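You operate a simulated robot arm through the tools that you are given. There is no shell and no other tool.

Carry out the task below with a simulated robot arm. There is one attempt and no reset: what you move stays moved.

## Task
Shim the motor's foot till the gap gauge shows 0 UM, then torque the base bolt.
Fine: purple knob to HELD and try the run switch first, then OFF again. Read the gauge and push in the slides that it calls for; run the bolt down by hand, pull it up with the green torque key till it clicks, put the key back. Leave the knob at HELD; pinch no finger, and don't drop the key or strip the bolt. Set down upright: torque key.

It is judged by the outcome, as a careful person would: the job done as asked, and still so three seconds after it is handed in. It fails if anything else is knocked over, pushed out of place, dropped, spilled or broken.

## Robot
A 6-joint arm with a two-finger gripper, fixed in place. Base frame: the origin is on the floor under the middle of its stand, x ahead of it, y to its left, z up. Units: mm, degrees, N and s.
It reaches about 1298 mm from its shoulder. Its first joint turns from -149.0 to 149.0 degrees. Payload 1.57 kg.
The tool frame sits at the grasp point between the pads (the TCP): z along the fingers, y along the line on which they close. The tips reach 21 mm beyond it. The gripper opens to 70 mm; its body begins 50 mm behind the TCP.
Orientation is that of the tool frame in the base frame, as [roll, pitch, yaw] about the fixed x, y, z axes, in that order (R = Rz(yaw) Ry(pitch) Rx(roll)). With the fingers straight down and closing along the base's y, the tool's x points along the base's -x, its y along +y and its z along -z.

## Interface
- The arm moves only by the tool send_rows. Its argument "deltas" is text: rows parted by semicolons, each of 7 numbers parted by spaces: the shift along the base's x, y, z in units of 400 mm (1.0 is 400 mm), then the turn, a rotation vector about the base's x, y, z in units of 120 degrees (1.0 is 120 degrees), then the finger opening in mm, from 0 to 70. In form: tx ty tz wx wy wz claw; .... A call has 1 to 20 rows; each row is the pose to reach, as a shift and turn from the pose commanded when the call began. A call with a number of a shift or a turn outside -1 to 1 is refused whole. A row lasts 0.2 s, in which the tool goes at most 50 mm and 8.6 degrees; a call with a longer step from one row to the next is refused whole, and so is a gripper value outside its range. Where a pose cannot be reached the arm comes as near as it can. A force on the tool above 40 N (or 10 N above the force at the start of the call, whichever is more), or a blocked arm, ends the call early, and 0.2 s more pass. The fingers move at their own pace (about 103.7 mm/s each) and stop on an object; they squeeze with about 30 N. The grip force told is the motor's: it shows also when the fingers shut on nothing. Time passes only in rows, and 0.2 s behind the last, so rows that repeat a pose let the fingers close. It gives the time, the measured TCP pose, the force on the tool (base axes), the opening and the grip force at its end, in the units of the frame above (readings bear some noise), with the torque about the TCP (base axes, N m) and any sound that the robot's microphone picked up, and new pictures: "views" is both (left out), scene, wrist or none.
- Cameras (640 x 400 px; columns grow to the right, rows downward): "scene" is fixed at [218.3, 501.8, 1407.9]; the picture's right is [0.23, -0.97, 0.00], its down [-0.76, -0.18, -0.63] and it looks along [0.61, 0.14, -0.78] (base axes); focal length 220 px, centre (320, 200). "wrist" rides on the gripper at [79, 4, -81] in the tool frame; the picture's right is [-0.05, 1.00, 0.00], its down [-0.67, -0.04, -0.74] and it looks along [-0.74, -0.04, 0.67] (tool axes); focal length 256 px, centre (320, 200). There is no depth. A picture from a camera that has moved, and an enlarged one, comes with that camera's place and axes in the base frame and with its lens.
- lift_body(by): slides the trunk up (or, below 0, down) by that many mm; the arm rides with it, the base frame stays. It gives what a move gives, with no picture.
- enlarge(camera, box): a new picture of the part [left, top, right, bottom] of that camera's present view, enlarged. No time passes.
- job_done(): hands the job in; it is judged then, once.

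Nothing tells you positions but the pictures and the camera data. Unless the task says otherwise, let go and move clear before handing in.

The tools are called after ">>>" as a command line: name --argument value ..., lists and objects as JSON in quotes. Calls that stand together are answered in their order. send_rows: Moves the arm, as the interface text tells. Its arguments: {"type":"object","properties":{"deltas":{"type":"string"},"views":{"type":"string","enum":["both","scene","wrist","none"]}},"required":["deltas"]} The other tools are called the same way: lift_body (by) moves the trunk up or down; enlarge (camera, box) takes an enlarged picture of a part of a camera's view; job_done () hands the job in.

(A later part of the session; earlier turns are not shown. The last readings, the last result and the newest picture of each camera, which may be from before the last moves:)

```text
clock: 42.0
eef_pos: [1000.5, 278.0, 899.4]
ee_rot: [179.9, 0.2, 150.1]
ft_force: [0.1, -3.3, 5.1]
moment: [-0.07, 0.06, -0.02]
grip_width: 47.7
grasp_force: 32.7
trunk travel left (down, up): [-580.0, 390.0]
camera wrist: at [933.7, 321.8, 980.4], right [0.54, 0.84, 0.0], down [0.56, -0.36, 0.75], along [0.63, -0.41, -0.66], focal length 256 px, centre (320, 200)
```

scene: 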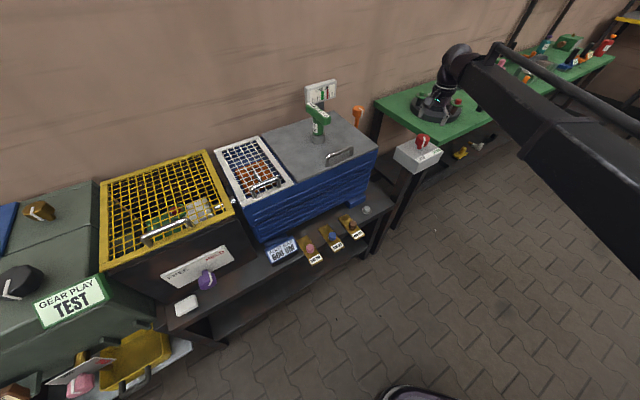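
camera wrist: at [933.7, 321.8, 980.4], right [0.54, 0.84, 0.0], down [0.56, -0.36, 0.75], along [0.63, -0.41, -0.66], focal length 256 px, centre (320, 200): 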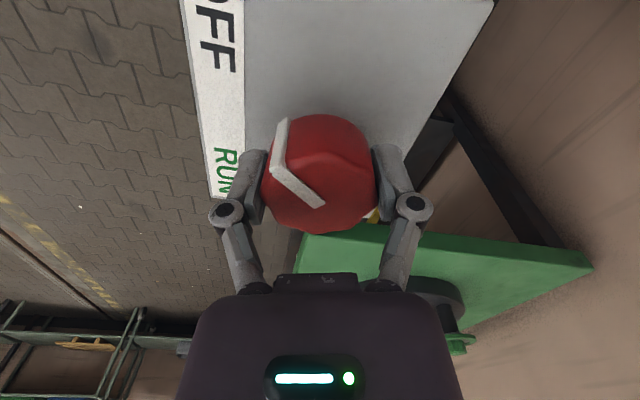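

Gripped with small side forces. I'll turn it counter-clockwise (seen from above) towards RUN to try the switch.

>>> send_rows --deltas "0 0 0 0 0 0.064 40; 0 0 0 0 0 0.128 40; 0 0 0 0 0 0.192 40; 0 0 0 0 0 0.256 40; 0 0 0 0 0 0.32 40; 0 0 0 0 0 0.384 40; 0 0 0 0 0 0.448 40; 0 0 0 0 0 0.512 40; 0 0 0 0 0 0.576 40; 0 0 0 0 0 0.64 40; 0 0 0 0 0 0.69 40"

```text
clock: 44.4
eef_pos: [1000.6, 280.8, 898.9]
ee_rot: [-180.0, 0.1, -127.0]
ft_force: [-0.9, 0.4, 3.7]
moment: [-0.1, 0.19, -0.22]
grip_width: 48.2
grasp_force: 27.8
trunk travel left (down, up): [-580.0, 390.0]
camera wrist: at [949.7, 218.6, 980.0], right [-0.77, 0.64, 0.0], down [0.43, 0.51, 0.75], along [0.48, 0.57, -0.66], focal length 256 px, centre (320, 200)
```

scene: 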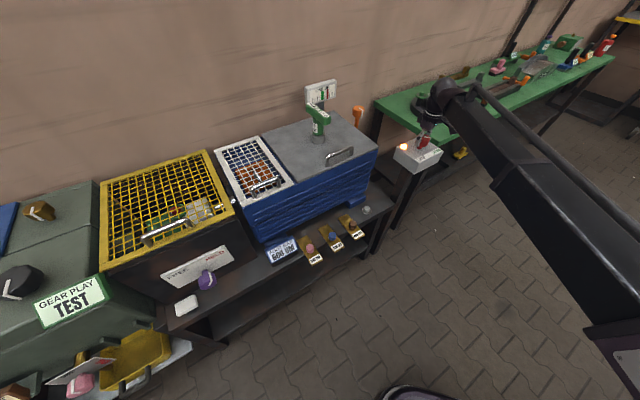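
wrist: 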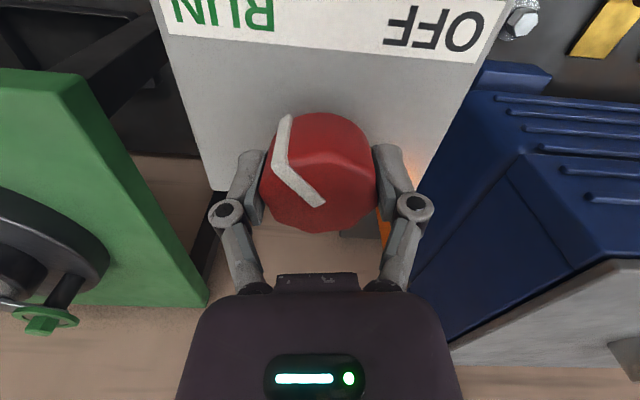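

>>> enlarge --camera "scene" --box '[360, 110, 480, 185]'

>>> enlarge --camera "scene" --box '[230, 70, 400, 180]'

```text
5.33 times, centred on (420, 148) of scene
camera zoom: at [218.3, 501.8, 1407.9], right [0.23, -0.97, 0.0], down [-0.76, -0.18, -0.63], along [0.61, 0.14, -0.78], focal length 1172 px, centre (-213, 480)
```

zoom: 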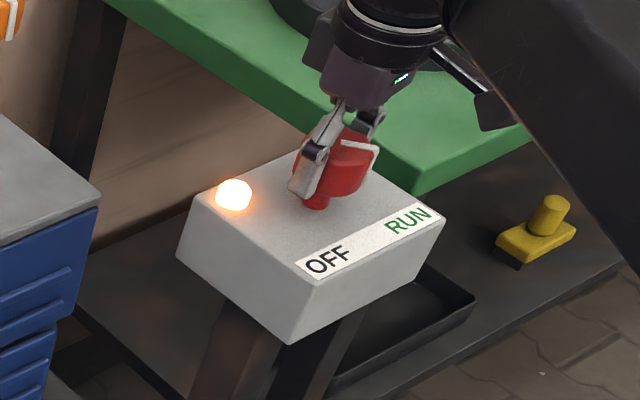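

```text
3.64 times, centred on (315, 125) of scene
camera zoom: at [218.3, 501.8, 1407.9], right [0.23, -0.97, 0.0], down [-0.76, -0.18, -0.63], along [0.61, 0.14, -0.78], focal length 799 px, centre (338, 473)
```

zoom: 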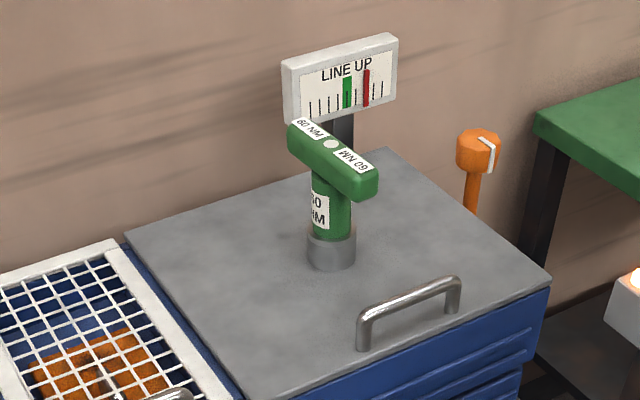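

A lamp came on at the box corner. I'll wait here briefly and check whether anything in the motor moves.

>>> send_rows --deltas "0 0 0 0 0 0 40; 0 0 0 0 0 0 40; 0 0 0 0 0 0 40" --views "none"

>>> enlarge --camera "scene" --box '[200, 120, 300, 220]'

>>> enlarge --camera "scene" --box '[360, 110, 480, 185]'

```text
clock: 45.2
eef_pos: [1001.2, 280.0, 899.8]
ee_rot: [-179.9, 0.1, -127.1]
ft_force: [4.2, 2.5, 7.3]
moment: [-0.07, 0.32, -0.06]
grip_width: 47.7
grasp_force: 31.6
trunk travel left (down, up): [-580.0, 390.0]
```

```text
4.00 times, centred on (250, 170) of scene
camera zoom: at [218.3, 501.8, 1407.9], right [0.23, -0.97, 0.0], down [-0.76, -0.18, -0.63], along [0.61, 0.14, -0.78], focal length 879 px, centre (600, 320)
```

zoom: 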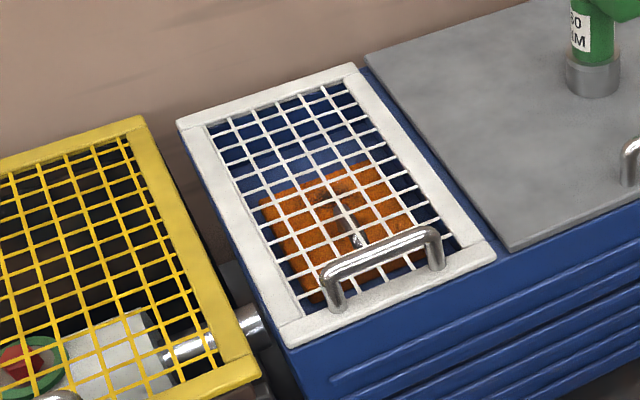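

```text
5.33 times, centred on (420, 148) of scene
camera zoom: at [218.3, 501.8, 1407.9], right [0.23, -0.97, 0.0], down [-0.76, -0.18, -0.63], along [0.61, 0.14, -0.78], focal length 1172 px, centre (-213, 480)
```

zoom: 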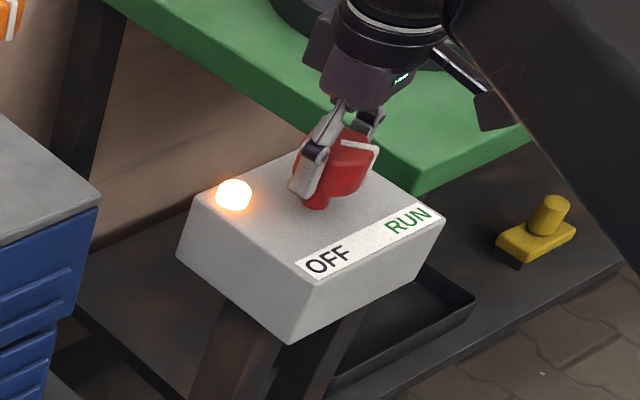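

No sound and nothing moving: the motor is held and the lamp confirms the try. I'll turn the switch back to OFF.

>>> send_rows --deltas "0 0 0 0 0 -0.064 40; 0 0 0 0 0 -0.128 40; 0 0 0 0 0 -0.192 40; 0 0 0 0 0 -0.256 40; 0 0 0 0 0 -0.32 40; 0 0 0 0 0 -0.384 40; 0 0 0 0 0 -0.448 40; 0 0 0 0 0 -0.512 40; 0 0 0 0 0 -0.576 40; 0 0 0 0 0 -0.64 40; 0 0 0 0 0 -0.7 40; 0 0 0 0 0 -0.7 40"

```text
clock: 47.8
eef_pos: [1000.5, 279.7, 899.0]
ee_rot: [-179.9, 0.0, 148.8]
ft_force: [7.0, -4.6, 3.4]
moment: [0.11, 0.06, 0.15]
grip_width: 47.5
grasp_force: 32.1
trunk travel left (down, up): [-580.0, 390.0]
camera wrist: at [934.0, 323.7, 979.8], right [0.56, 0.83, 0.0], down [0.55, -0.37, 0.75], along [0.62, -0.42, -0.67], focal length 256 px, centre (320, 200)
```

scene: 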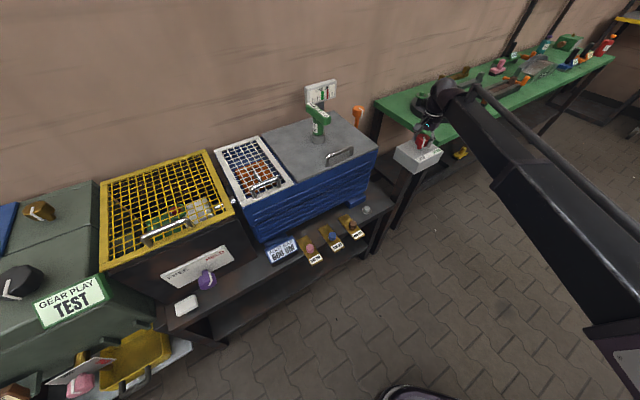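
wrist: 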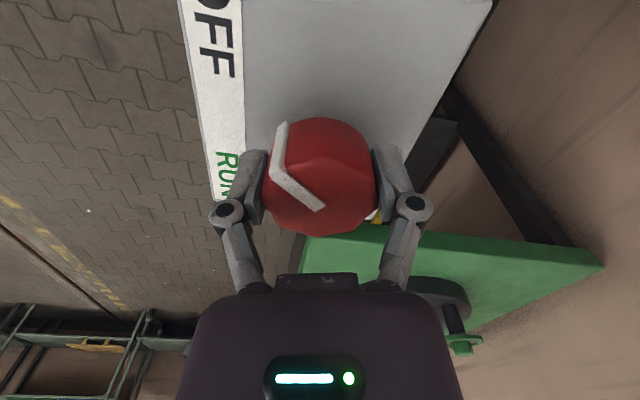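

The lamp is out and the switch is at OFF. I'll open the gripper and rise clear.

>>> send_rows --deltas "0 0 0 0 0 0 55; 0 0 0 0 0 0 70; 0 0 0 0 0 0 70" --views "none"

>>> lift_body --by 100

>>> send_rows --deltas "-0.08 0.05 0 0 0 0.06 70; -0.16 0.1 0 0 0 0.12 70; -0.24 0.15 0 0 0 0.18 70; -0.32 0.2 0 0 0 0.24 70; -0.4 0.25 0 0 0 0.3 70; -0.48 0.3 0 0 0 0.36 70; -0.48 0.3 0 0 0 0.42 70; -0.48 0.3 0 0 0 0.48 70; -0.48 0.3 0 0 0 0.54 70; -0.48 0.3 0 0 0 0.6 70; -0.48 0.3 0 0 0 0.635 70"

```text
clock: 48.6
eef_pos: [1001.2, 279.6, 898.0]
ee_rot: [179.9, 0.1, 148.9]
ft_force: [-0.2, 0.4, 0.1]
moment: [-0.01, -0.03, -0.02]
grip_width: 70.1
grasp_force: 0.0
trunk travel left (down, up): [-580.0, 390.0]
```

```text
clock: 50.0
eef_pos: [1001.2, 280.0, 998.8]
ee_rot: [180.0, 0.2, 148.9]
ft_force: [0.0, -0.3, -0.1]
moment: [0.05, 0.0, -0.03]
grip_width: 69.9
grasp_force: 0.0
trunk travel left (down, up): [-680.0, 290.0]
```

```text
clock: 52.4
eef_pos: [808.7, 400.9, 999.0]
ee_rot: [180.0, 0.3, -134.8]
ft_force: [0.5, -0.1, -0.2]
moment: [-0.02, 0.03, -0.01]
grip_width: 69.5
grasp_force: 0.1
trunk travel left (down, up): [-680.0, 290.0]
camera wrist: at [749.1, 346.0, 1079.7], right [-0.67, 0.74, 0.0], down [0.49, 0.45, 0.75], along [0.55, 0.5, -0.67], focal length 256 px, centre (320, 200)
```

scene: 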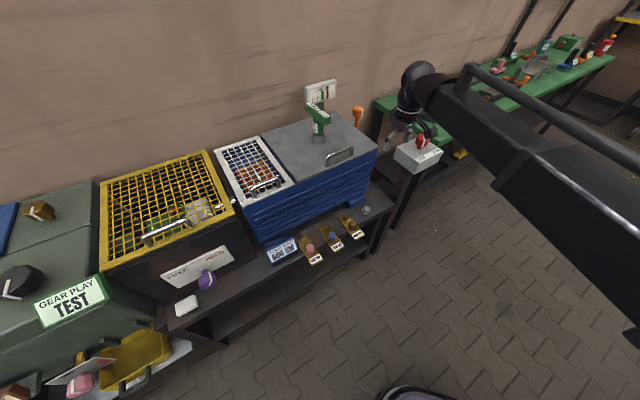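
wrist: 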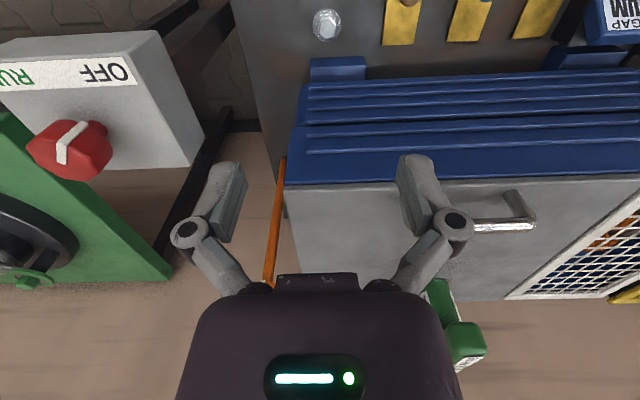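

The red pointer is back on OFF. Next are the slides: the knobs sit around n≈841, with 400 at u≈169, 200 at u≈68 and 100 at u≈-31, and the gauge still reads 600 UM, which calls for 200 + 400. I'll back off and look from lower and closer.

>>> send_rows --deltas "-0.09 0.01 0 0 0 0 70; -0.18 0.02 0 0 0 0 70; -0.27 0.03 0 0 0 0 70; -0.36 0.041 0 0 0 0 70; -0.45 0.051 0 0 0 0 70; -0.54 0.0617 0 0 0 0 70" --views "none"

>>> lift_body --by -200

>>> send_rows --deltas "0 0 0 0 0 0 70" --views "both"

```text
clock: 53.8
eef_pos: [592.5, 423.3, 998.2]
ee_rot: [180.0, 0.2, -134.9]
ft_force: [-0.3, -0.1, -0.7]
moment: [0.01, 0.02, -0.01]
grip_width: 69.9
grasp_force: 0.0
trunk travel left (down, up): [-680.0, 290.0]
```

```text
clock: 55.9
eef_pos: [593.9, 423.4, 798.4]
ee_rot: [-180.0, 0.2, -134.8]
ft_force: [0.5, -1.0, 0.1]
moment: [0.02, -0.01, 0.0]
grip_width: 70.0
grasp_force: 0.0
trunk travel left (down, up): [-480.0, 490.0]
```

```text
clock: 56.3
eef_pos: [593.0, 424.0, 797.8]
ee_rot: [180.0, 0.1, -134.9]
ft_force: [-1.1, -0.1, -0.6]
moment: [0.0, -0.01, 0.02]
grip_width: 70.0
grasp_force: 0.0
trunk travel left (down, up): [-480.0, 490.0]
camera wrist: at [533.8, 369.5, 879.8], right [-0.67, 0.74, 0.0], down [0.49, 0.45, 0.75], along [0.55, 0.5, -0.67], focal length 256 px, centre (320, 200)
```

scene: 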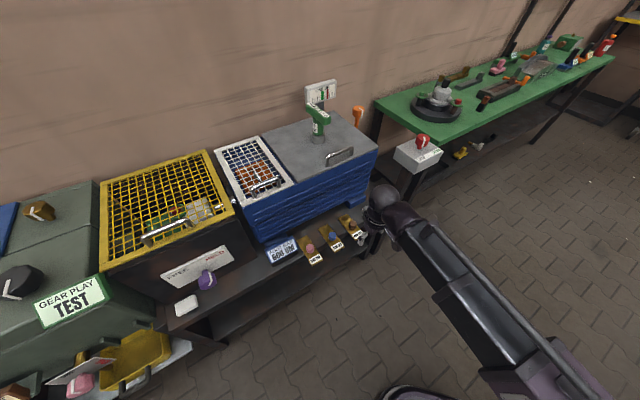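
wrist: 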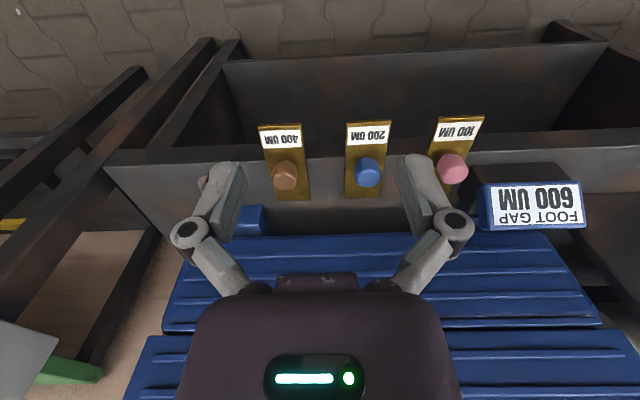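

>>> enlarge --camera "wrist" --box '[230, 110, 390, 210]'

>>> enlarge --camera "wrist" --box '[420, 100, 620, 240]'

```text
4.00 times, centred on (310, 160) of wrist
camera zoom: at [533.8, 369.5, 879.8], right [-0.67, 0.74, 0.0], down [0.49, 0.45, 0.75], along [0.55, 0.5, -0.67], focal length 1024 px, centre (360, 360)
```

zoom: 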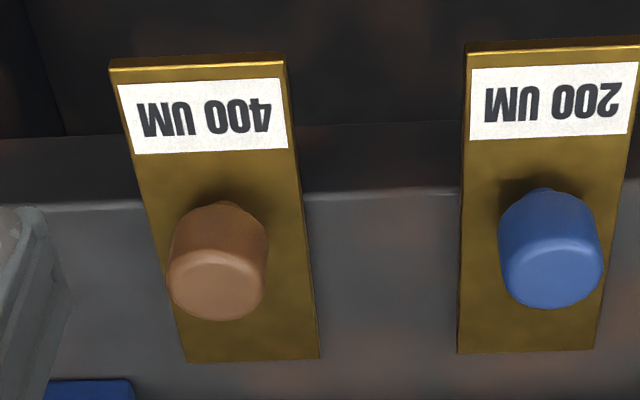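

```text
2.86 times, centred on (520, 170) of wrist
camera zoom: at [533.8, 369.5, 879.8], right [-0.67, 0.74, 0.0], down [0.49, 0.45, 0.75], along [0.55, 0.5, -0.67], focal length 731 px, centre (-251, 286)
```

zoom: 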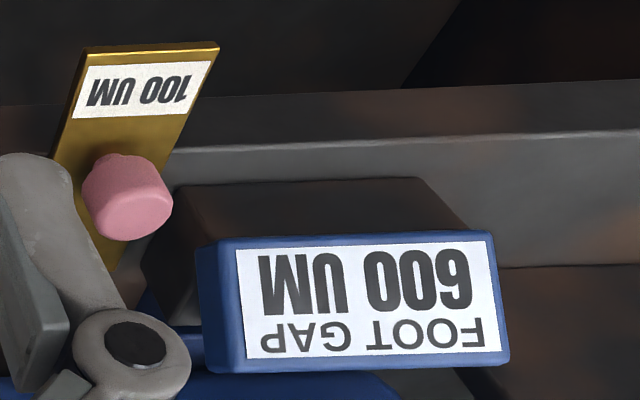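

The gauge reads 600 UM, so I need 200 + 400. The bench top is at z≈621, its front edge at n≈845, and the slide knobs are centred at n≈847 with tops near z≈660. I'll close the fingers, tilt the tool 35° so the hand stays away from the motor, and come down on the robot side of the blue 200 knob to push from behind.

>>> send_rows --deltas "0.004 0.039 0.017 0.041 -0.041 0 40; 0.008 0.078 0.034 0.082 -0.082 0 0; 0.012 0.118 0.051 0.124 -0.124 0 0; 0.016 0.157 0.068 0.165 -0.165 0 0; 0.019 0.196 0.085 0.206 -0.206 0 0; 0.019 0.196 0.085 0.206 -0.206 0 0"

>>> lift_body --by -120

>>> send_rows --deltas "0 0 0 0 0 0 0"

```text
clock: 57.7
eef_pos: [601.3, 501.6, 833.0]
ee_rot: [-179.9, 35.2, -135.0]
ft_force: [0.1, -0.5, -0.5]
moment: [-0.01, -0.02, 0.01]
grip_width: 0.0
grasp_force: 28.7
out of reach, approached as far as the arm can: row 1, 2, 3, 4
trunk travel left (down, up): [-480.0, 490.0]
camera wrist: at [518.8, 424.6, 853.4], right [-0.68, 0.74, 0.03], down [0.1, 0.06, 0.99], along [0.73, 0.67, -0.12], focal length 256 px, centre (320, 200)
```

scene: 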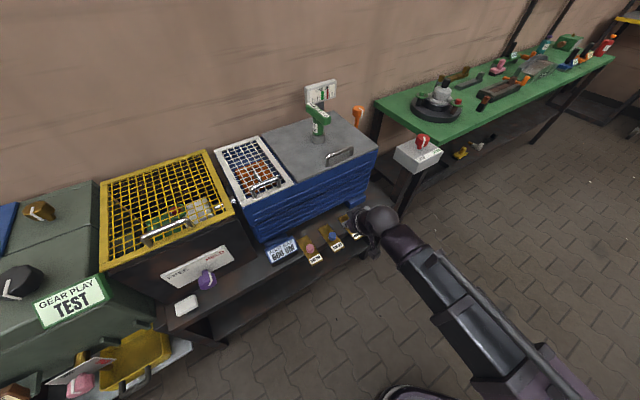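
wrist: 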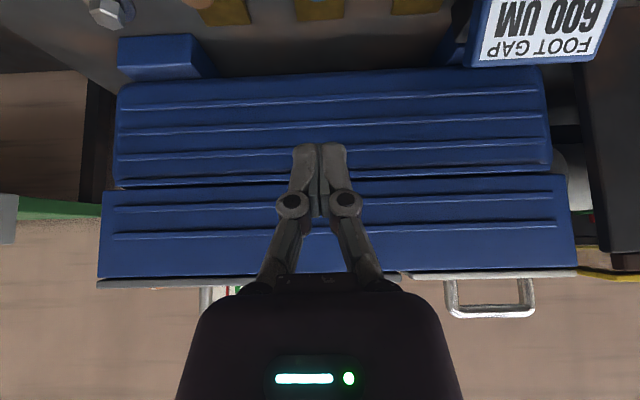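

```text
clock: 59.2
eef_pos: [600.0, 500.7, 712.9]
ee_rot: [-179.9, 35.1, -134.9]
ft_force: [0.3, -0.2, -0.2]
moment: [-0.05, 0.01, -0.04]
grip_width: 0.3
grasp_force: 28.7
trunk travel left (down, up): [-360.0, 610.0]
```

```text
clock: 59.6
eef_pos: [602.1, 501.5, 713.5]
ee_rot: [-179.9, 35.0, -134.9]
ft_force: [-0.2, 0.0, 0.0]
moment: [0.04, 0.01, 0.03]
grip_width: 0.0
grasp_force: 29.3
trunk travel left (down, up): [-360.0, 610.0]
camera wrist: at [518.9, 424.3, 733.4], right [-0.68, 0.74, 0.03], down [0.11, 0.06, 0.99], along [0.73, 0.67, -0.12], focal length 256 px, centre (320, 200)
```

scene: 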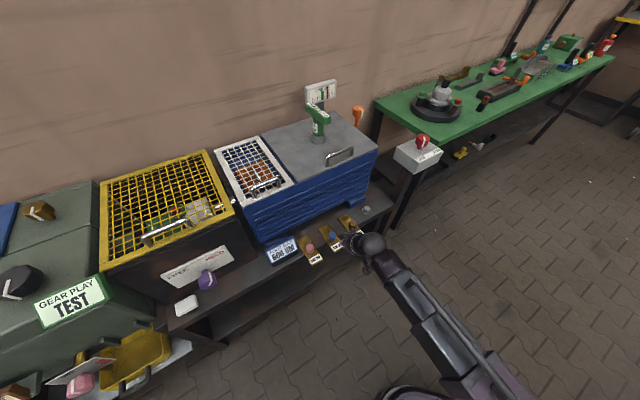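
wrist: 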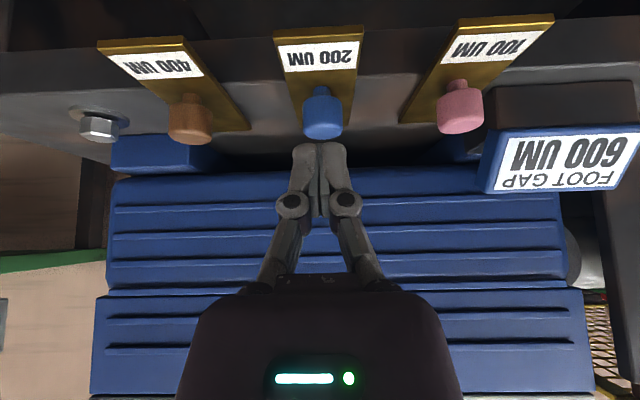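

The fingers line up with the blue 200 knob. I'll come down behind it.

>>> lift_body --by -56

>>> send_rows --deltas "0.005 0.005 0 0 0 0 0; 0.01 0.01 0 0 0 0 0"

```text
clock: 60.6
eef_pos: [600.9, 501.6, 658.3]
ee_rot: [-180.0, 35.2, -134.9]
ft_force: [0.1, 0.0, 0.2]
moment: [0.02, 0.0, 0.0]
grip_width: 0.0
grasp_force: 28.7
trunk travel left (down, up): [-304.0, 666.0]
```

```text
clock: 61.2
eef_pos: [605.9, 504.5, 655.9]
ee_rot: [-179.9, 35.3, -134.9]
ft_force: [0.1, -0.7, -0.5]
moment: [-0.01, -0.04, 0.0]
grip_width: 0.0
grasp_force: 28.6
trunk travel left (down, up): [-304.0, 666.0]
camera wrist: at [523.0, 428.4, 677.4], right [-0.68, 0.74, 0.03], down [0.11, 0.06, 0.99], along [0.73, 0.67, -0.12], focal length 256 px, centre (320, 200)
```

scene: 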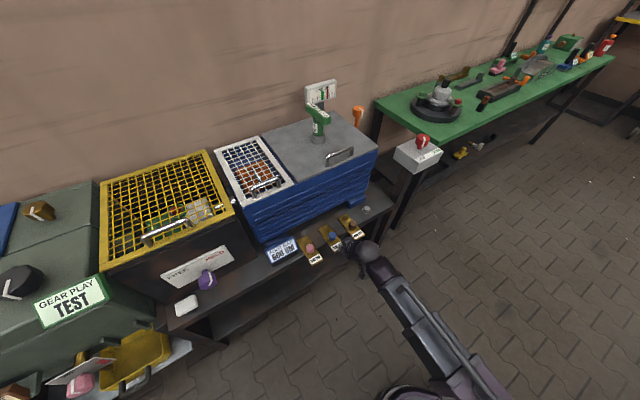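
wrist: 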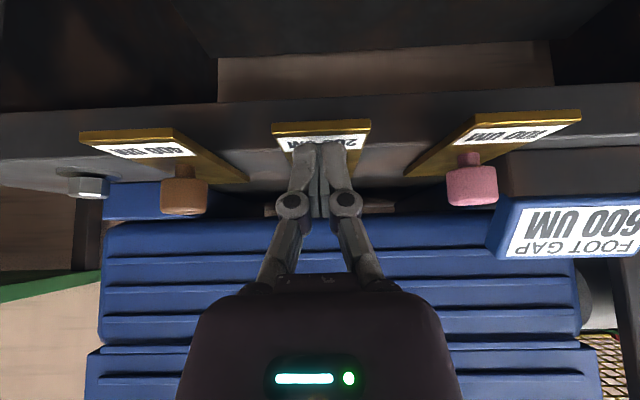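

I'll push forward slowly, watching the force.

>>> send_rows --deltas "0.018 0.018 0 0 0 0 0; 0.036 0.036 0 0 0 0 0; 0.05 0.05 0 0 0 0 0; 0.06 0.06 0 0 0 0 0; 0.07 0.07 0 0 0 0 0; 0.08 0.08 0 0 0 0 0; 0.09 0.09 0 0 0 0 0"

```text
clock: 62.8
eef_pos: [640.1, 541.3, 656.7]
ee_rot: [-179.9, 35.3, -134.8]
ft_force: [-0.2, -0.5, 0.0]
moment: [-0.01, -0.02, -0.03]
grip_width: 0.2
grasp_force: 28.1
trunk travel left (down, up): [-304.0, 666.0]
camera wrist: at [558.7, 464.9, 677.4], right [-0.68, 0.74, 0.03], down [0.11, 0.06, 0.99], along [0.73, 0.67, -0.12], focal length 256 px, centre (320, 200)
```

scene: 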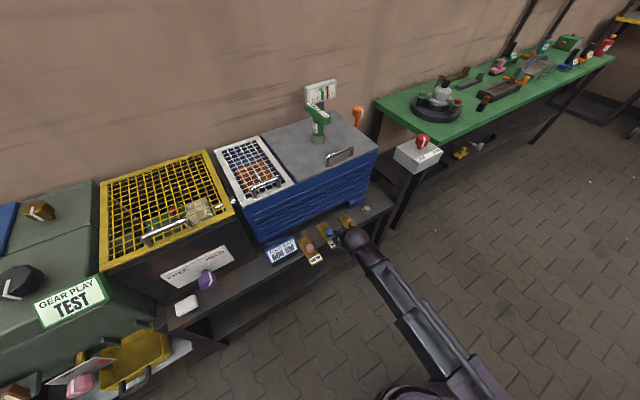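
wrist: 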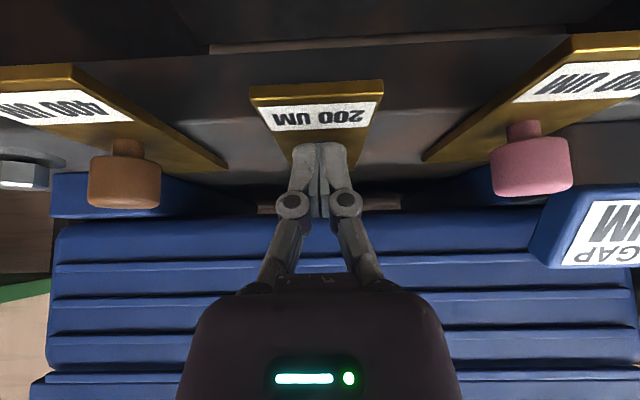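

The 200 plate is already sliding in with almost no force. I'll keep going until it stops.

>>> send_rows --deltas "0.014 0.014 0 0 0 0 0; 0.028 0.028 0 0 0 0 0; 0.042 0.042 0 0 0 0 0; 0.056 0.056 0 0 0 0 0; 0.07 0.07 0 0 0 0 0"

>>> enlarge --camera "scene" --box '[250, 190, 390, 278]'

```text
clock: 64.0
eef_pos: [662.3, 561.4, 656.2]
ee_rot: [-179.9, 34.3, -134.7]
ft_force: [-10.2, -9.5, 2.6]
moment: [-0.14, 0.1, 0.01]
grip_width: 5.8
grasp_force: 28.5
trunk travel left (down, up): [-304.0, 666.0]
stopped in row 5: the force on the tool passed its limit at 49 N (the readings are from after the stop); the commanded pose is now the measured one
camera wrist: at [579.3, 484.5, 678.3], right [-0.68, 0.74, 0.03], down [0.12, 0.07, 0.99], along [0.73, 0.67, -0.13], focal length 256 px, centre (320, 200)
```

scene: 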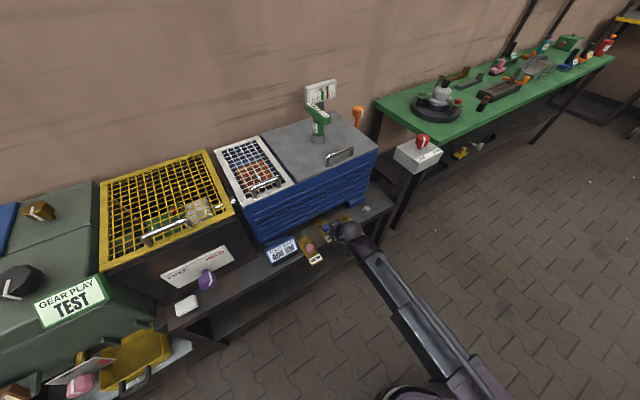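
wrist: 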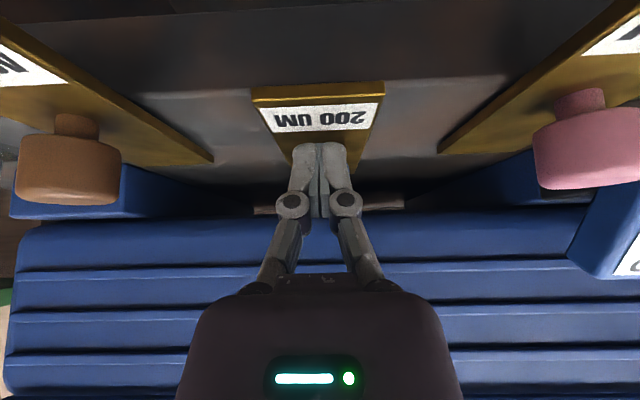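

```text
4.55 times, centred on (320, 234) of scene
camera zoom: at [218.3, 501.8, 1407.9], right [0.23, -0.97, 0.0], down [-0.76, -0.18, -0.63], along [0.61, 0.14, -0.78], focal length 999 px, centre (320, 46)
```

zoom: 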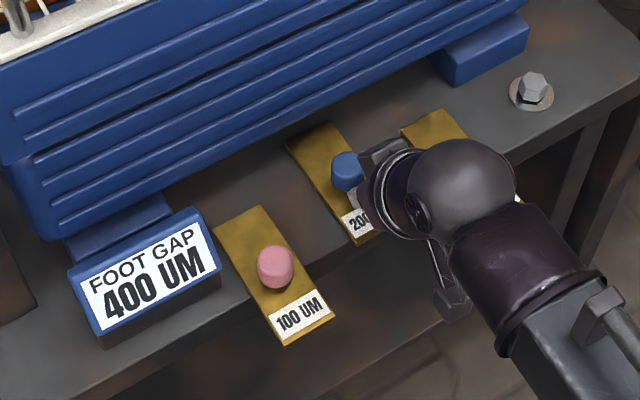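

The gauge now reads 400 UM and the 200 slide is home. I'll back off and line up behind the brown 400 knob.

>>> send_rows --deltas "-0.04 -0.04 0 0 0 0 0; -0.08 -0.08 0 0 0 0 0; -0.12 -0.12 0 0 0 0 0; -0.16 -0.16 0 0 0 0 0; -0.115 -0.205 0 0 0 0 0; -0.06 -0.26 0 0 0 0 0; -0.005 -0.315 0 0 0 0 0; 0.02 -0.34 0 0 0 0 0; 0.02 -0.34 0 0 0 0 0"

```text
clock: 66.0
eef_pos: [672.1, 425.3, 655.1]
ee_rot: [-179.9, 34.5, -134.9]
ft_force: [1.3, 0.1, -1.0]
moment: [0.0, 0.02, 0.01]
grip_width: 0.0
grasp_force: 28.5
trunk travel left (down, up): [-304.0, 666.0]
camera wrist: at [590.7, 349.4, 677.5], right [-0.68, 0.74, 0.03], down [0.11, 0.07, 0.99], along [0.73, 0.67, -0.13], focal length 256 px, centre (320, 200)
```

scene: 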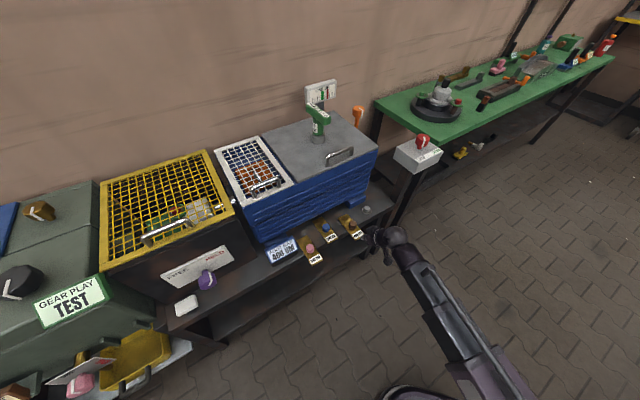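
wrist: 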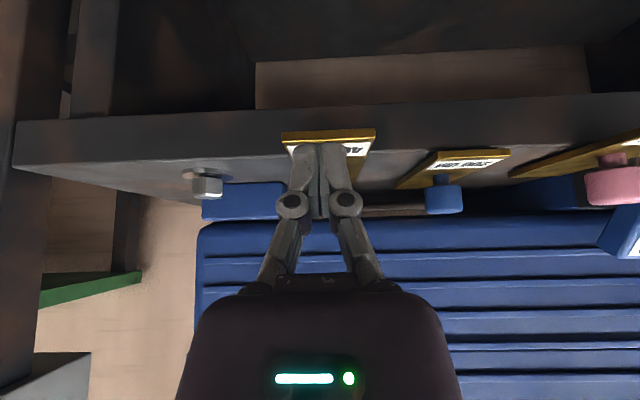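

I'm about 4 mm off the centre of the 400 plate. I'll correct that and push it in the same way.

>>> send_rows --deltas "-0.007 0.007 0 0 0 0 0; 0.013 0.027 0 0 0 0 0; 0.033 0.047 0 0 0 0 0; 0.048 0.062 0 0 0 0 0; 0.063 0.077 0 0 0 0 0; 0.078 0.092 0 0 0 0 0; 0.093 0.107 0 0 0 0 0; 0.108 0.122 0 0 0 0 0; 0.123 0.137 0 0 0 0 0; 0.137 0.151 0 0 0 0 0; 0.146 0.16 0 0 0 0 0; 0.154 0.168 0 0 0 0 0"

>>> enlarge --camera "scene" --box '[250, 190, 390, 278]'

```text
clock: 68.6
eef_pos: [731.3, 491.4, 655.6]
ee_rot: [-179.9, 34.2, -134.9]
ft_force: [-17.4, -16.5, -4.7]
moment: [-0.27, 0.26, -0.05]
grip_width: 6.1
grasp_force: 28.3
trunk travel left (down, up): [-304.0, 666.0]
camera wrist: at [648.8, 415.5, 678.0], right [-0.68, 0.74, 0.03], down [0.12, 0.07, 0.99], along [0.73, 0.67, -0.13], focal length 256 px, centre (320, 200)
```

scene: 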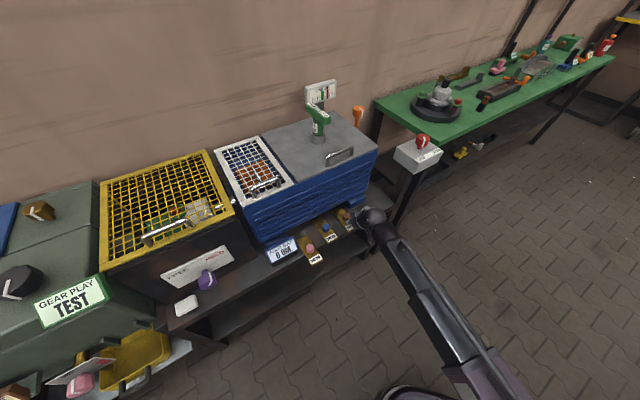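
wrist: 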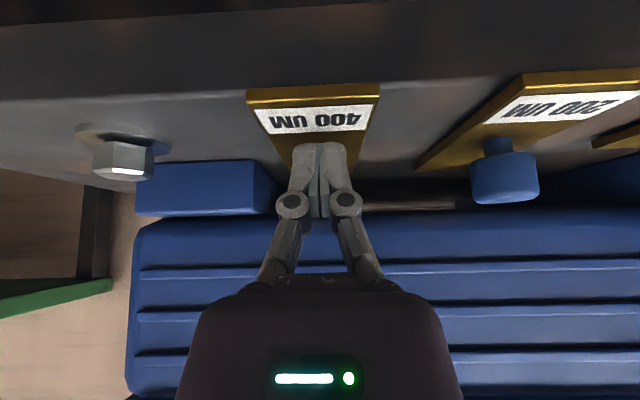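

```text
4.55 times, centred on (320, 234) of scene
camera zoom: at [218.3, 501.8, 1407.9], right [0.23, -0.97, 0.0], down [-0.76, -0.18, -0.63], along [0.61, 0.14, -0.78], focal length 999 px, centre (320, 46)
```

zoom: 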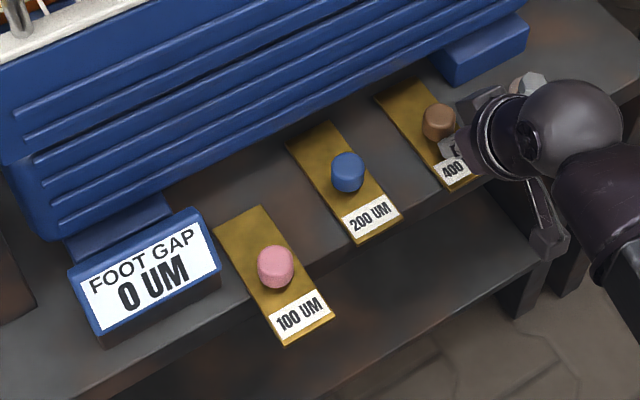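

The gauge reads 0 UM. I'll take a closer look at the bolt from here before backing off.

>>> enlarge --camera "wrist" --box '[40, 90, 240, 215]'

>>> send_rows --deltas "-0.04 -0.04 0 0 0 0 0; -0.08 -0.08 0 0 0 0 0; -0.12 -0.12 0 0 0 0 0; -0.16 -0.16 0 0 0 0 0; -0.2 -0.2 0 0 0 0 0; -0.14 -0.26 0 0 0 0 0; -0.08 -0.32 0 0 0 0 0; -0.02 -0.38 0 0 0 0 0; -0.02 -0.38 0 0 0 0 0"

```text
3.20 times, centred on (140, 152) of wrist
camera zoom: at [648.8, 415.5, 678.0], right [-0.68, 0.74, 0.03], down [0.12, 0.07, 0.99], along [0.73, 0.67, -0.13], focal length 819 px, centre (896, 352)
```

zoom: 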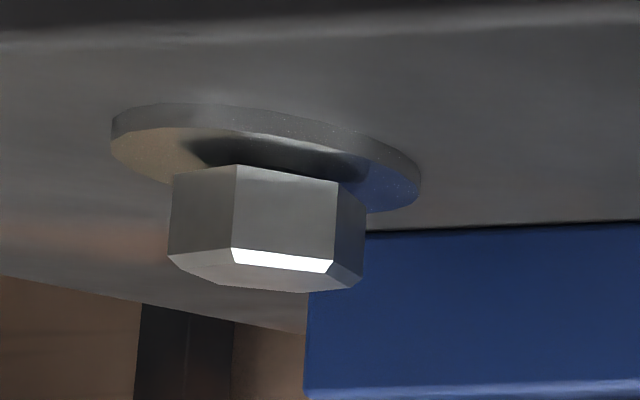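

```text
clock: 70.6
eef_pos: [725.7, 342.2, 655.7]
ee_rot: [-179.9, 34.4, -134.8]
ft_force: [-1.2, 0.3, 0.3]
moment: [0.01, 0.03, -0.02]
grip_width: 0.0
grasp_force: 28.7
trunk travel left (down, up): [-304.0, 666.0]
camera wrist: at [643.1, 264.9, 677.4], right [-0.68, 0.74, 0.03], down [0.11, 0.07, 0.99], along [0.73, 0.67, -0.13], focal length 256 px, centre (320, 200)
```

scene: 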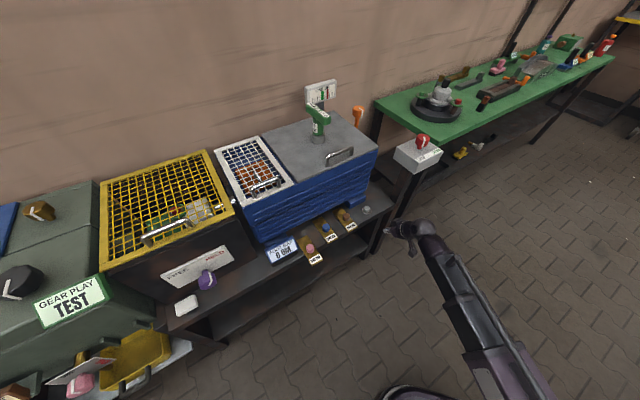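
wrist: 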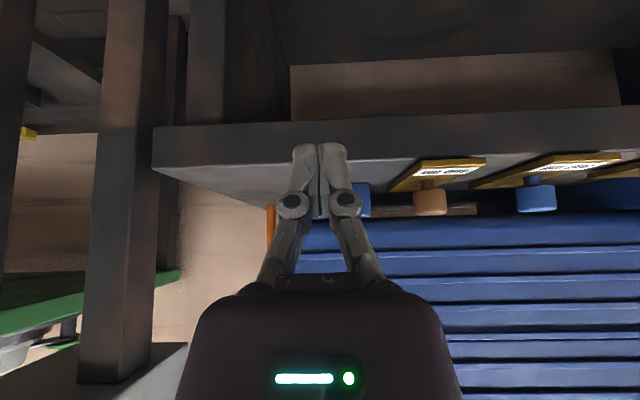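

The slides are in. The bolt has a hex head about 30 mm across flats with a small gap under it. I'll raise the trunk, bring the tool vertical and look down on the bolt.

>>> lift_body --by 150

>>> send_rows --deltas "0.01 0.01 -0.02 -0.042 0.042 0 30; 0.03 0.03 -0.04 -0.083 0.083 0 70; 0.06 0.06 -0.06 -0.124 0.124 0 70; 0.09 0.09 -0.075 -0.165 0.165 0 70; 0.12 0.12 -0.083 -0.203 0.203 0 70; 0.12 0.12 -0.083 -0.203 0.203 0 70"

```text
clock: 72.3
eef_pos: [725.3, 341.0, 804.9]
ee_rot: [-180.0, 34.5, -134.9]
ft_force: [-0.4, -0.2, -0.4]
moment: [0.02, -0.02, 0.01]
grip_width: 0.3
grasp_force: 28.8
trunk travel left (down, up): [-454.0, 516.0]
```

```text
clock: 73.7
eef_pos: [773.4, 390.6, 772.6]
ee_rot: [-180.0, -0.1, -135.0]
ft_force: [0.2, -0.9, 0.1]
moment: [-0.02, 0.03, 0.0]
grip_width: 69.9
grasp_force: 0.0
out of reach, approached as far as the arm can: row 1, 2, 3
trunk travel left (down, up): [-454.0, 516.0]
camera wrist: at [713.5, 336.3, 853.9], right [-0.67, 0.74, 0.0], down [0.5, 0.45, 0.74], along [0.55, 0.5, -0.67], focal length 256 px, centre (320, 200)
```

scene: 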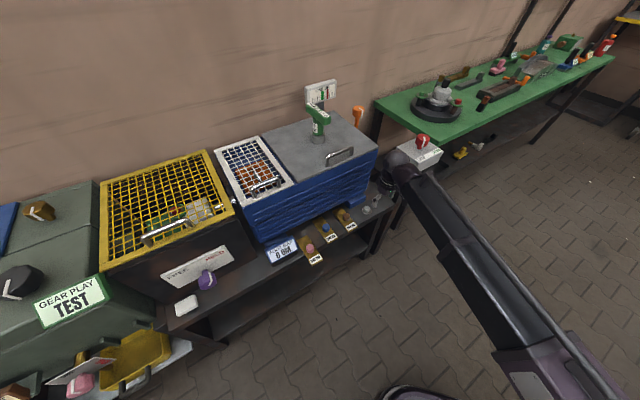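
wrist: 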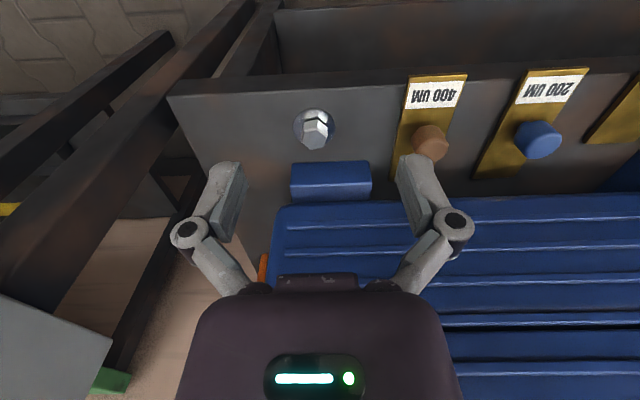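

>>> enlarge --camera "wrist" --box '[266, 95, 366, 160]'

```text
6.15 times, centred on (316, 128) of wrist
camera zoom: at [713.5, 336.3, 853.9], right [-0.67, 0.74, 0.0], down [0.5, 0.45, 0.74], along [0.55, 0.5, -0.67], focal length 1575 px, centre (345, 646)
```

zoom: 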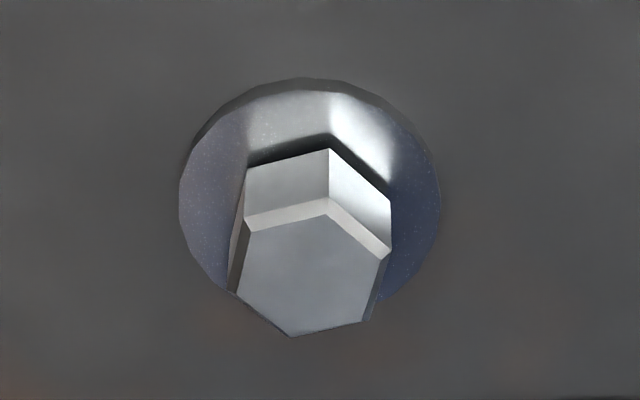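

>>> enlarge --camera "wrist" --box '[260, 90, 420, 215]'

```text
3.20 times, centred on (340, 152) of wrist
camera zoom: at [713.5, 336.3, 853.9], right [-0.67, 0.74, 0.0], down [0.5, 0.45, 0.74], along [0.55, 0.5, -0.67], focal length 819 px, centre (256, 352)
```

zoom: 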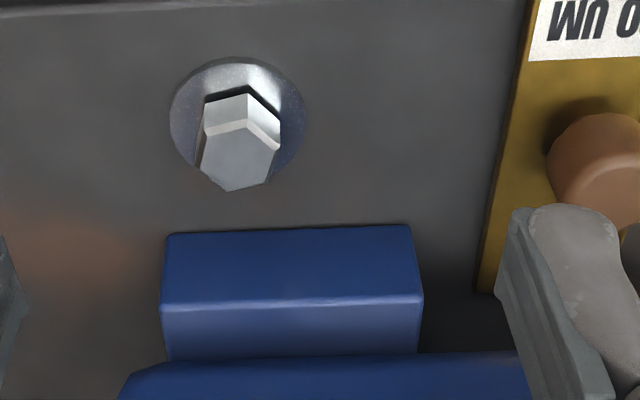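

The bolt axis is at about (826, 430), the head top at z≈643, and its flats face about -3°, 57° and 117°. The motor foot front is 46 mm behind the bolt, so I'll open only to about 50 mm here. Next I go above the bolt with the fingers squared to a pair of flats.

>>> send_rows --deltas "0.022 0.016 0 0 0 0.058 60; 0.044 0.033 0 0 0 0.117 52; 0.066 0.05 0 0 0 0.175 52; 0.088 0.066 0 0 0 0.233 52; 0.11 0.082 0 0 0 0.292 52; 0.1315 0.0985 0 0 0 0.35 52; 0.1315 0.0985 0 0 0 0.35 52" --views "wrist"

>>> enlarge --camera "wrist" --box '[240, 20, 400, 145]'

```text
clock: 75.3
eef_pos: [825.7, 430.0, 772.9]
ee_rot: [180.0, 0.1, -92.8]
ft_force: [-0.3, 0.9, 0.6]
moment: [0.01, -0.01, 0.0]
grip_width: 51.9
grasp_force: 0.1
trunk travel left (down, up): [-454.0, 516.0]
camera wrist: at [817.8, 349.9, 853.8], right [-0.99, 0.1, 0.0], down [0.07, 0.66, 0.75], along [0.08, 0.74, -0.67], focal length 256 px, centre (320, 200)
```

wrist: 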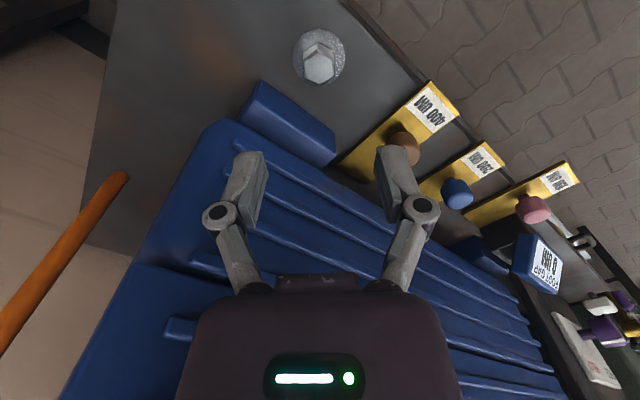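

```text
3.20 times, centred on (320, 82) of wrist
camera zoom: at [817.8, 349.9, 853.8], right [-0.99, 0.1, 0.0], down [0.07, 0.66, 0.75], along [0.08, 0.74, -0.67], focal length 819 px, centre (320, 576)
```

zoom: 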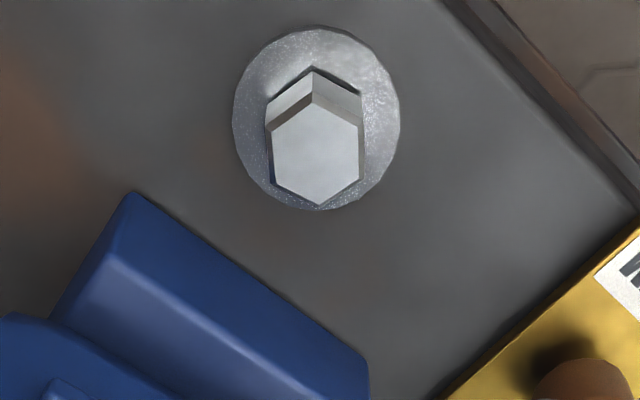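

The hex flats are square to the fingers and centred. I'll lower onto the bolt in two steps.

>>> lift_body --by -95

>>> send_rows --deltas "0 0 0 0 0 0 52" --views "wrist"

>>> enlarge --camera "wrist" --box '[220, 90, 420, 215]'

```text
clock: 76.6
eef_pos: [825.8, 428.9, 678.5]
ee_rot: [180.0, 0.0, -92.9]
ft_force: [0.2, -0.3, 0.1]
moment: [-0.01, -0.01, 0.03]
grip_width: 52.2
grasp_force: 0.1
trunk travel left (down, up): [-359.0, 611.0]
```

```text
clock: 77.0
eef_pos: [826.4, 428.4, 678.3]
ee_rot: [-180.0, 0.0, -92.9]
ft_force: [0.0, -0.3, -0.2]
moment: [0.03, 0.0, 0.04]
grip_width: 52.0
grasp_force: 0.1
trunk travel left (down, up): [-359.0, 611.0]
camera wrist: at [817.6, 349.8, 758.9], right [-0.99, 0.1, 0.0], down [0.07, 0.66, 0.75], along [0.08, 0.74, -0.67], focal length 256 px, centre (320, 200)
```

wrist: 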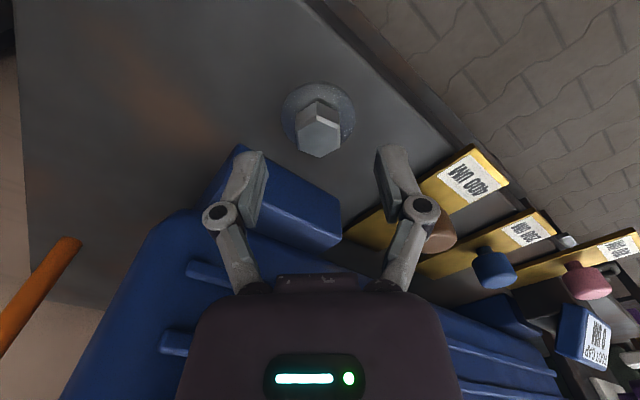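

```text
3.20 times, centred on (320, 152) of wrist
camera zoom: at [817.6, 349.8, 758.9], right [-0.99, 0.1, 0.0], down [0.07, 0.66, 0.75], along [0.08, 0.74, -0.67], focal length 819 px, centre (320, 352)
```

zoom: 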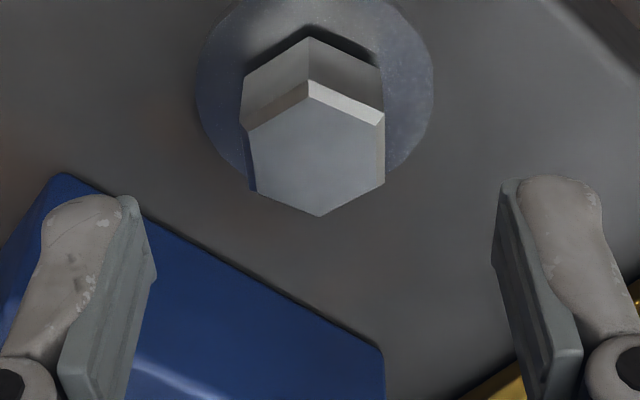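

>>> lift_body --by -27

>>> send_rows --deltas "0.002 0 0 0 0 0 45; 0.002 0 0 0 0 0 20; 0.002 0 0 0 0 0 20; 0.002 0 0 0 0 0 20" --views "wrist"

```text
clock: 77.8
eef_pos: [826.2, 429.0, 650.2]
ee_rot: [180.0, 0.0, -92.9]
ft_force: [-0.7, 0.2, -0.5]
moment: [0.01, 0.0, -0.01]
grip_width: 52.1
grasp_force: 0.0
trunk travel left (down, up): [-332.0, 638.0]
```

```text
clock: 78.8
eef_pos: [827.2, 429.6, 651.2]
ee_rot: [180.0, 0.0, -92.9]
ft_force: [5.3, 0.8, 3.7]
moment: [-0.01, -0.05, 0.01]
grip_width: 24.1
grasp_force: 32.2
trunk travel left (down, up): [-332.0, 638.0]
camera wrist: at [818.6, 349.5, 732.0], right [-0.99, 0.1, 0.0], down [0.07, 0.66, 0.75], along [0.08, 0.74, -0.67], focal length 256 px, centre (320, 200)
```

wrist: 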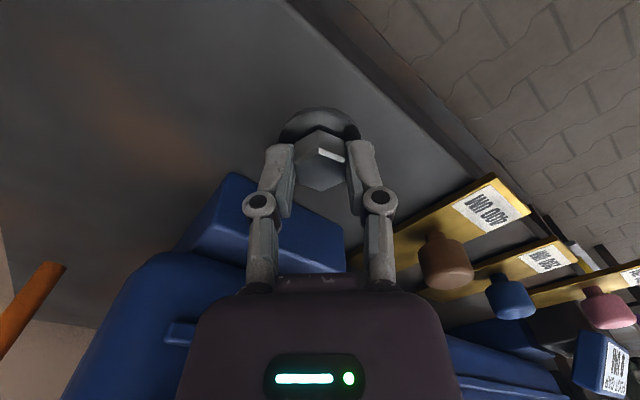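

The flats are gripped at 24 mm across. I'll turn it clockwise by 60° first and see how it moves.

>>> send_rows --deltas "0 0 0 0 0 -0.0667 20; 0 0 0 0 0 -0.1333 20; 0 0 0 0 0 -0.2 20; 0 0 0 0 0 -0.2667 20; 0 0 0 0 0 -0.3333 20; 0 0 0 0 0 -0.4 20; 0 0 0 0 0 -0.4667 20; 0 0 0 0 0 -0.5 20" --views "wrist"

```text
clock: 80.6
eef_pos: [826.8, 430.6, 651.0]
ee_rot: [179.8, 0.0, -153.0]
ft_force: [-11.2, 10.0, -1.3]
moment: [0.38, -0.02, 0.12]
grip_width: 23.9
grasp_force: 32.3
trunk travel left (down, up): [-332.0, 638.0]
camera wrist: at [752.9, 397.5, 732.1], right [-0.41, 0.91, 0.0], down [0.61, 0.27, 0.74], along [0.68, 0.3, -0.67], focal length 256 px, centre (320, 200)
```

wrist: 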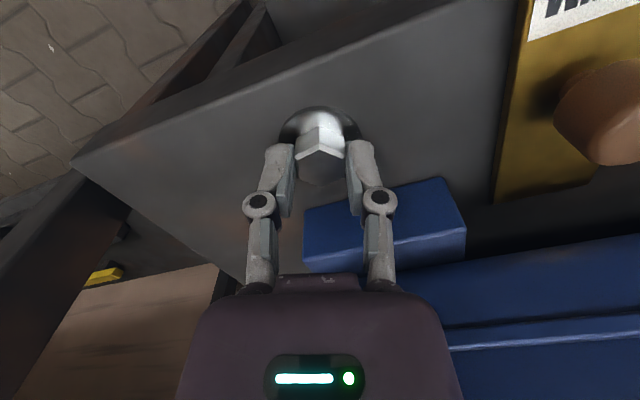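

>>> send_rows --deltas "-0.003 0.003 0 0 0 -0.0667 20; -0.003 0.003 0 0 0 -0.1333 20; -0.003 0.003 0 0 0 -0.2 20; -0.003 0.003 0 0 0 -0.2667 20; -0.003 0.003 0 0 0 -0.3333 20; -0.003 0.003 0 0 0 -0.4 20; -0.003 0.003 0 0 0 -0.4667 20; -0.003 0.003 0 0 0 -0.5 20" --views "wrist"

>>> enlarge --camera "wrist" --box '[240, 70, 400, 195]'

```text
clock: 82.4
eef_pos: [825.1, 430.7, 651.3]
ee_rot: [180.0, 0.1, 147.0]
ft_force: [2.3, 9.2, -1.1]
moment: [0.14, -0.09, 0.07]
grip_width: 25.6
grasp_force: 4.5
trunk travel left (down, up): [-332.0, 638.0]
camera wrist: at [761.3, 477.8, 731.5], right [0.59, 0.81, 0.0], down [0.54, -0.39, 0.75], along [0.6, -0.44, -0.67], focal length 256 px, centre (320, 200)
```

wrist: 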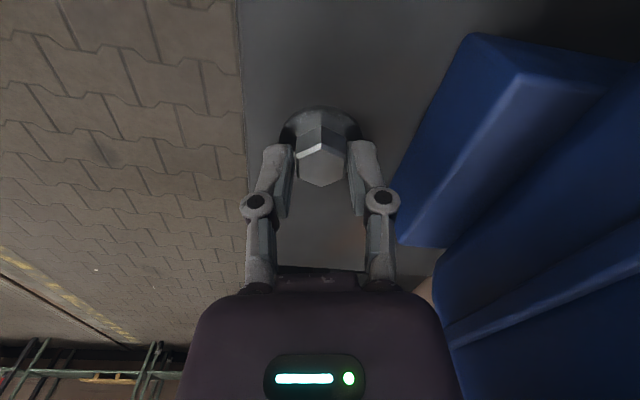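

```text
3.20 times, centred on (320, 132) of wrist
camera zoom: at [761.3, 477.8, 731.5], right [0.59, 0.81, 0.0], down [0.54, -0.39, 0.75], along [0.6, -0.44, -0.67], focal length 819 px, centre (320, 416)
```

zoom: 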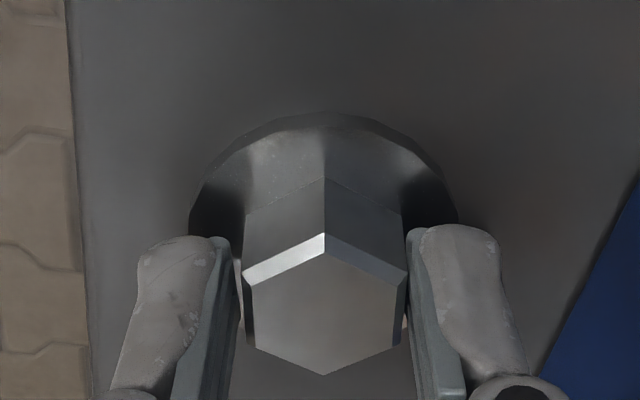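

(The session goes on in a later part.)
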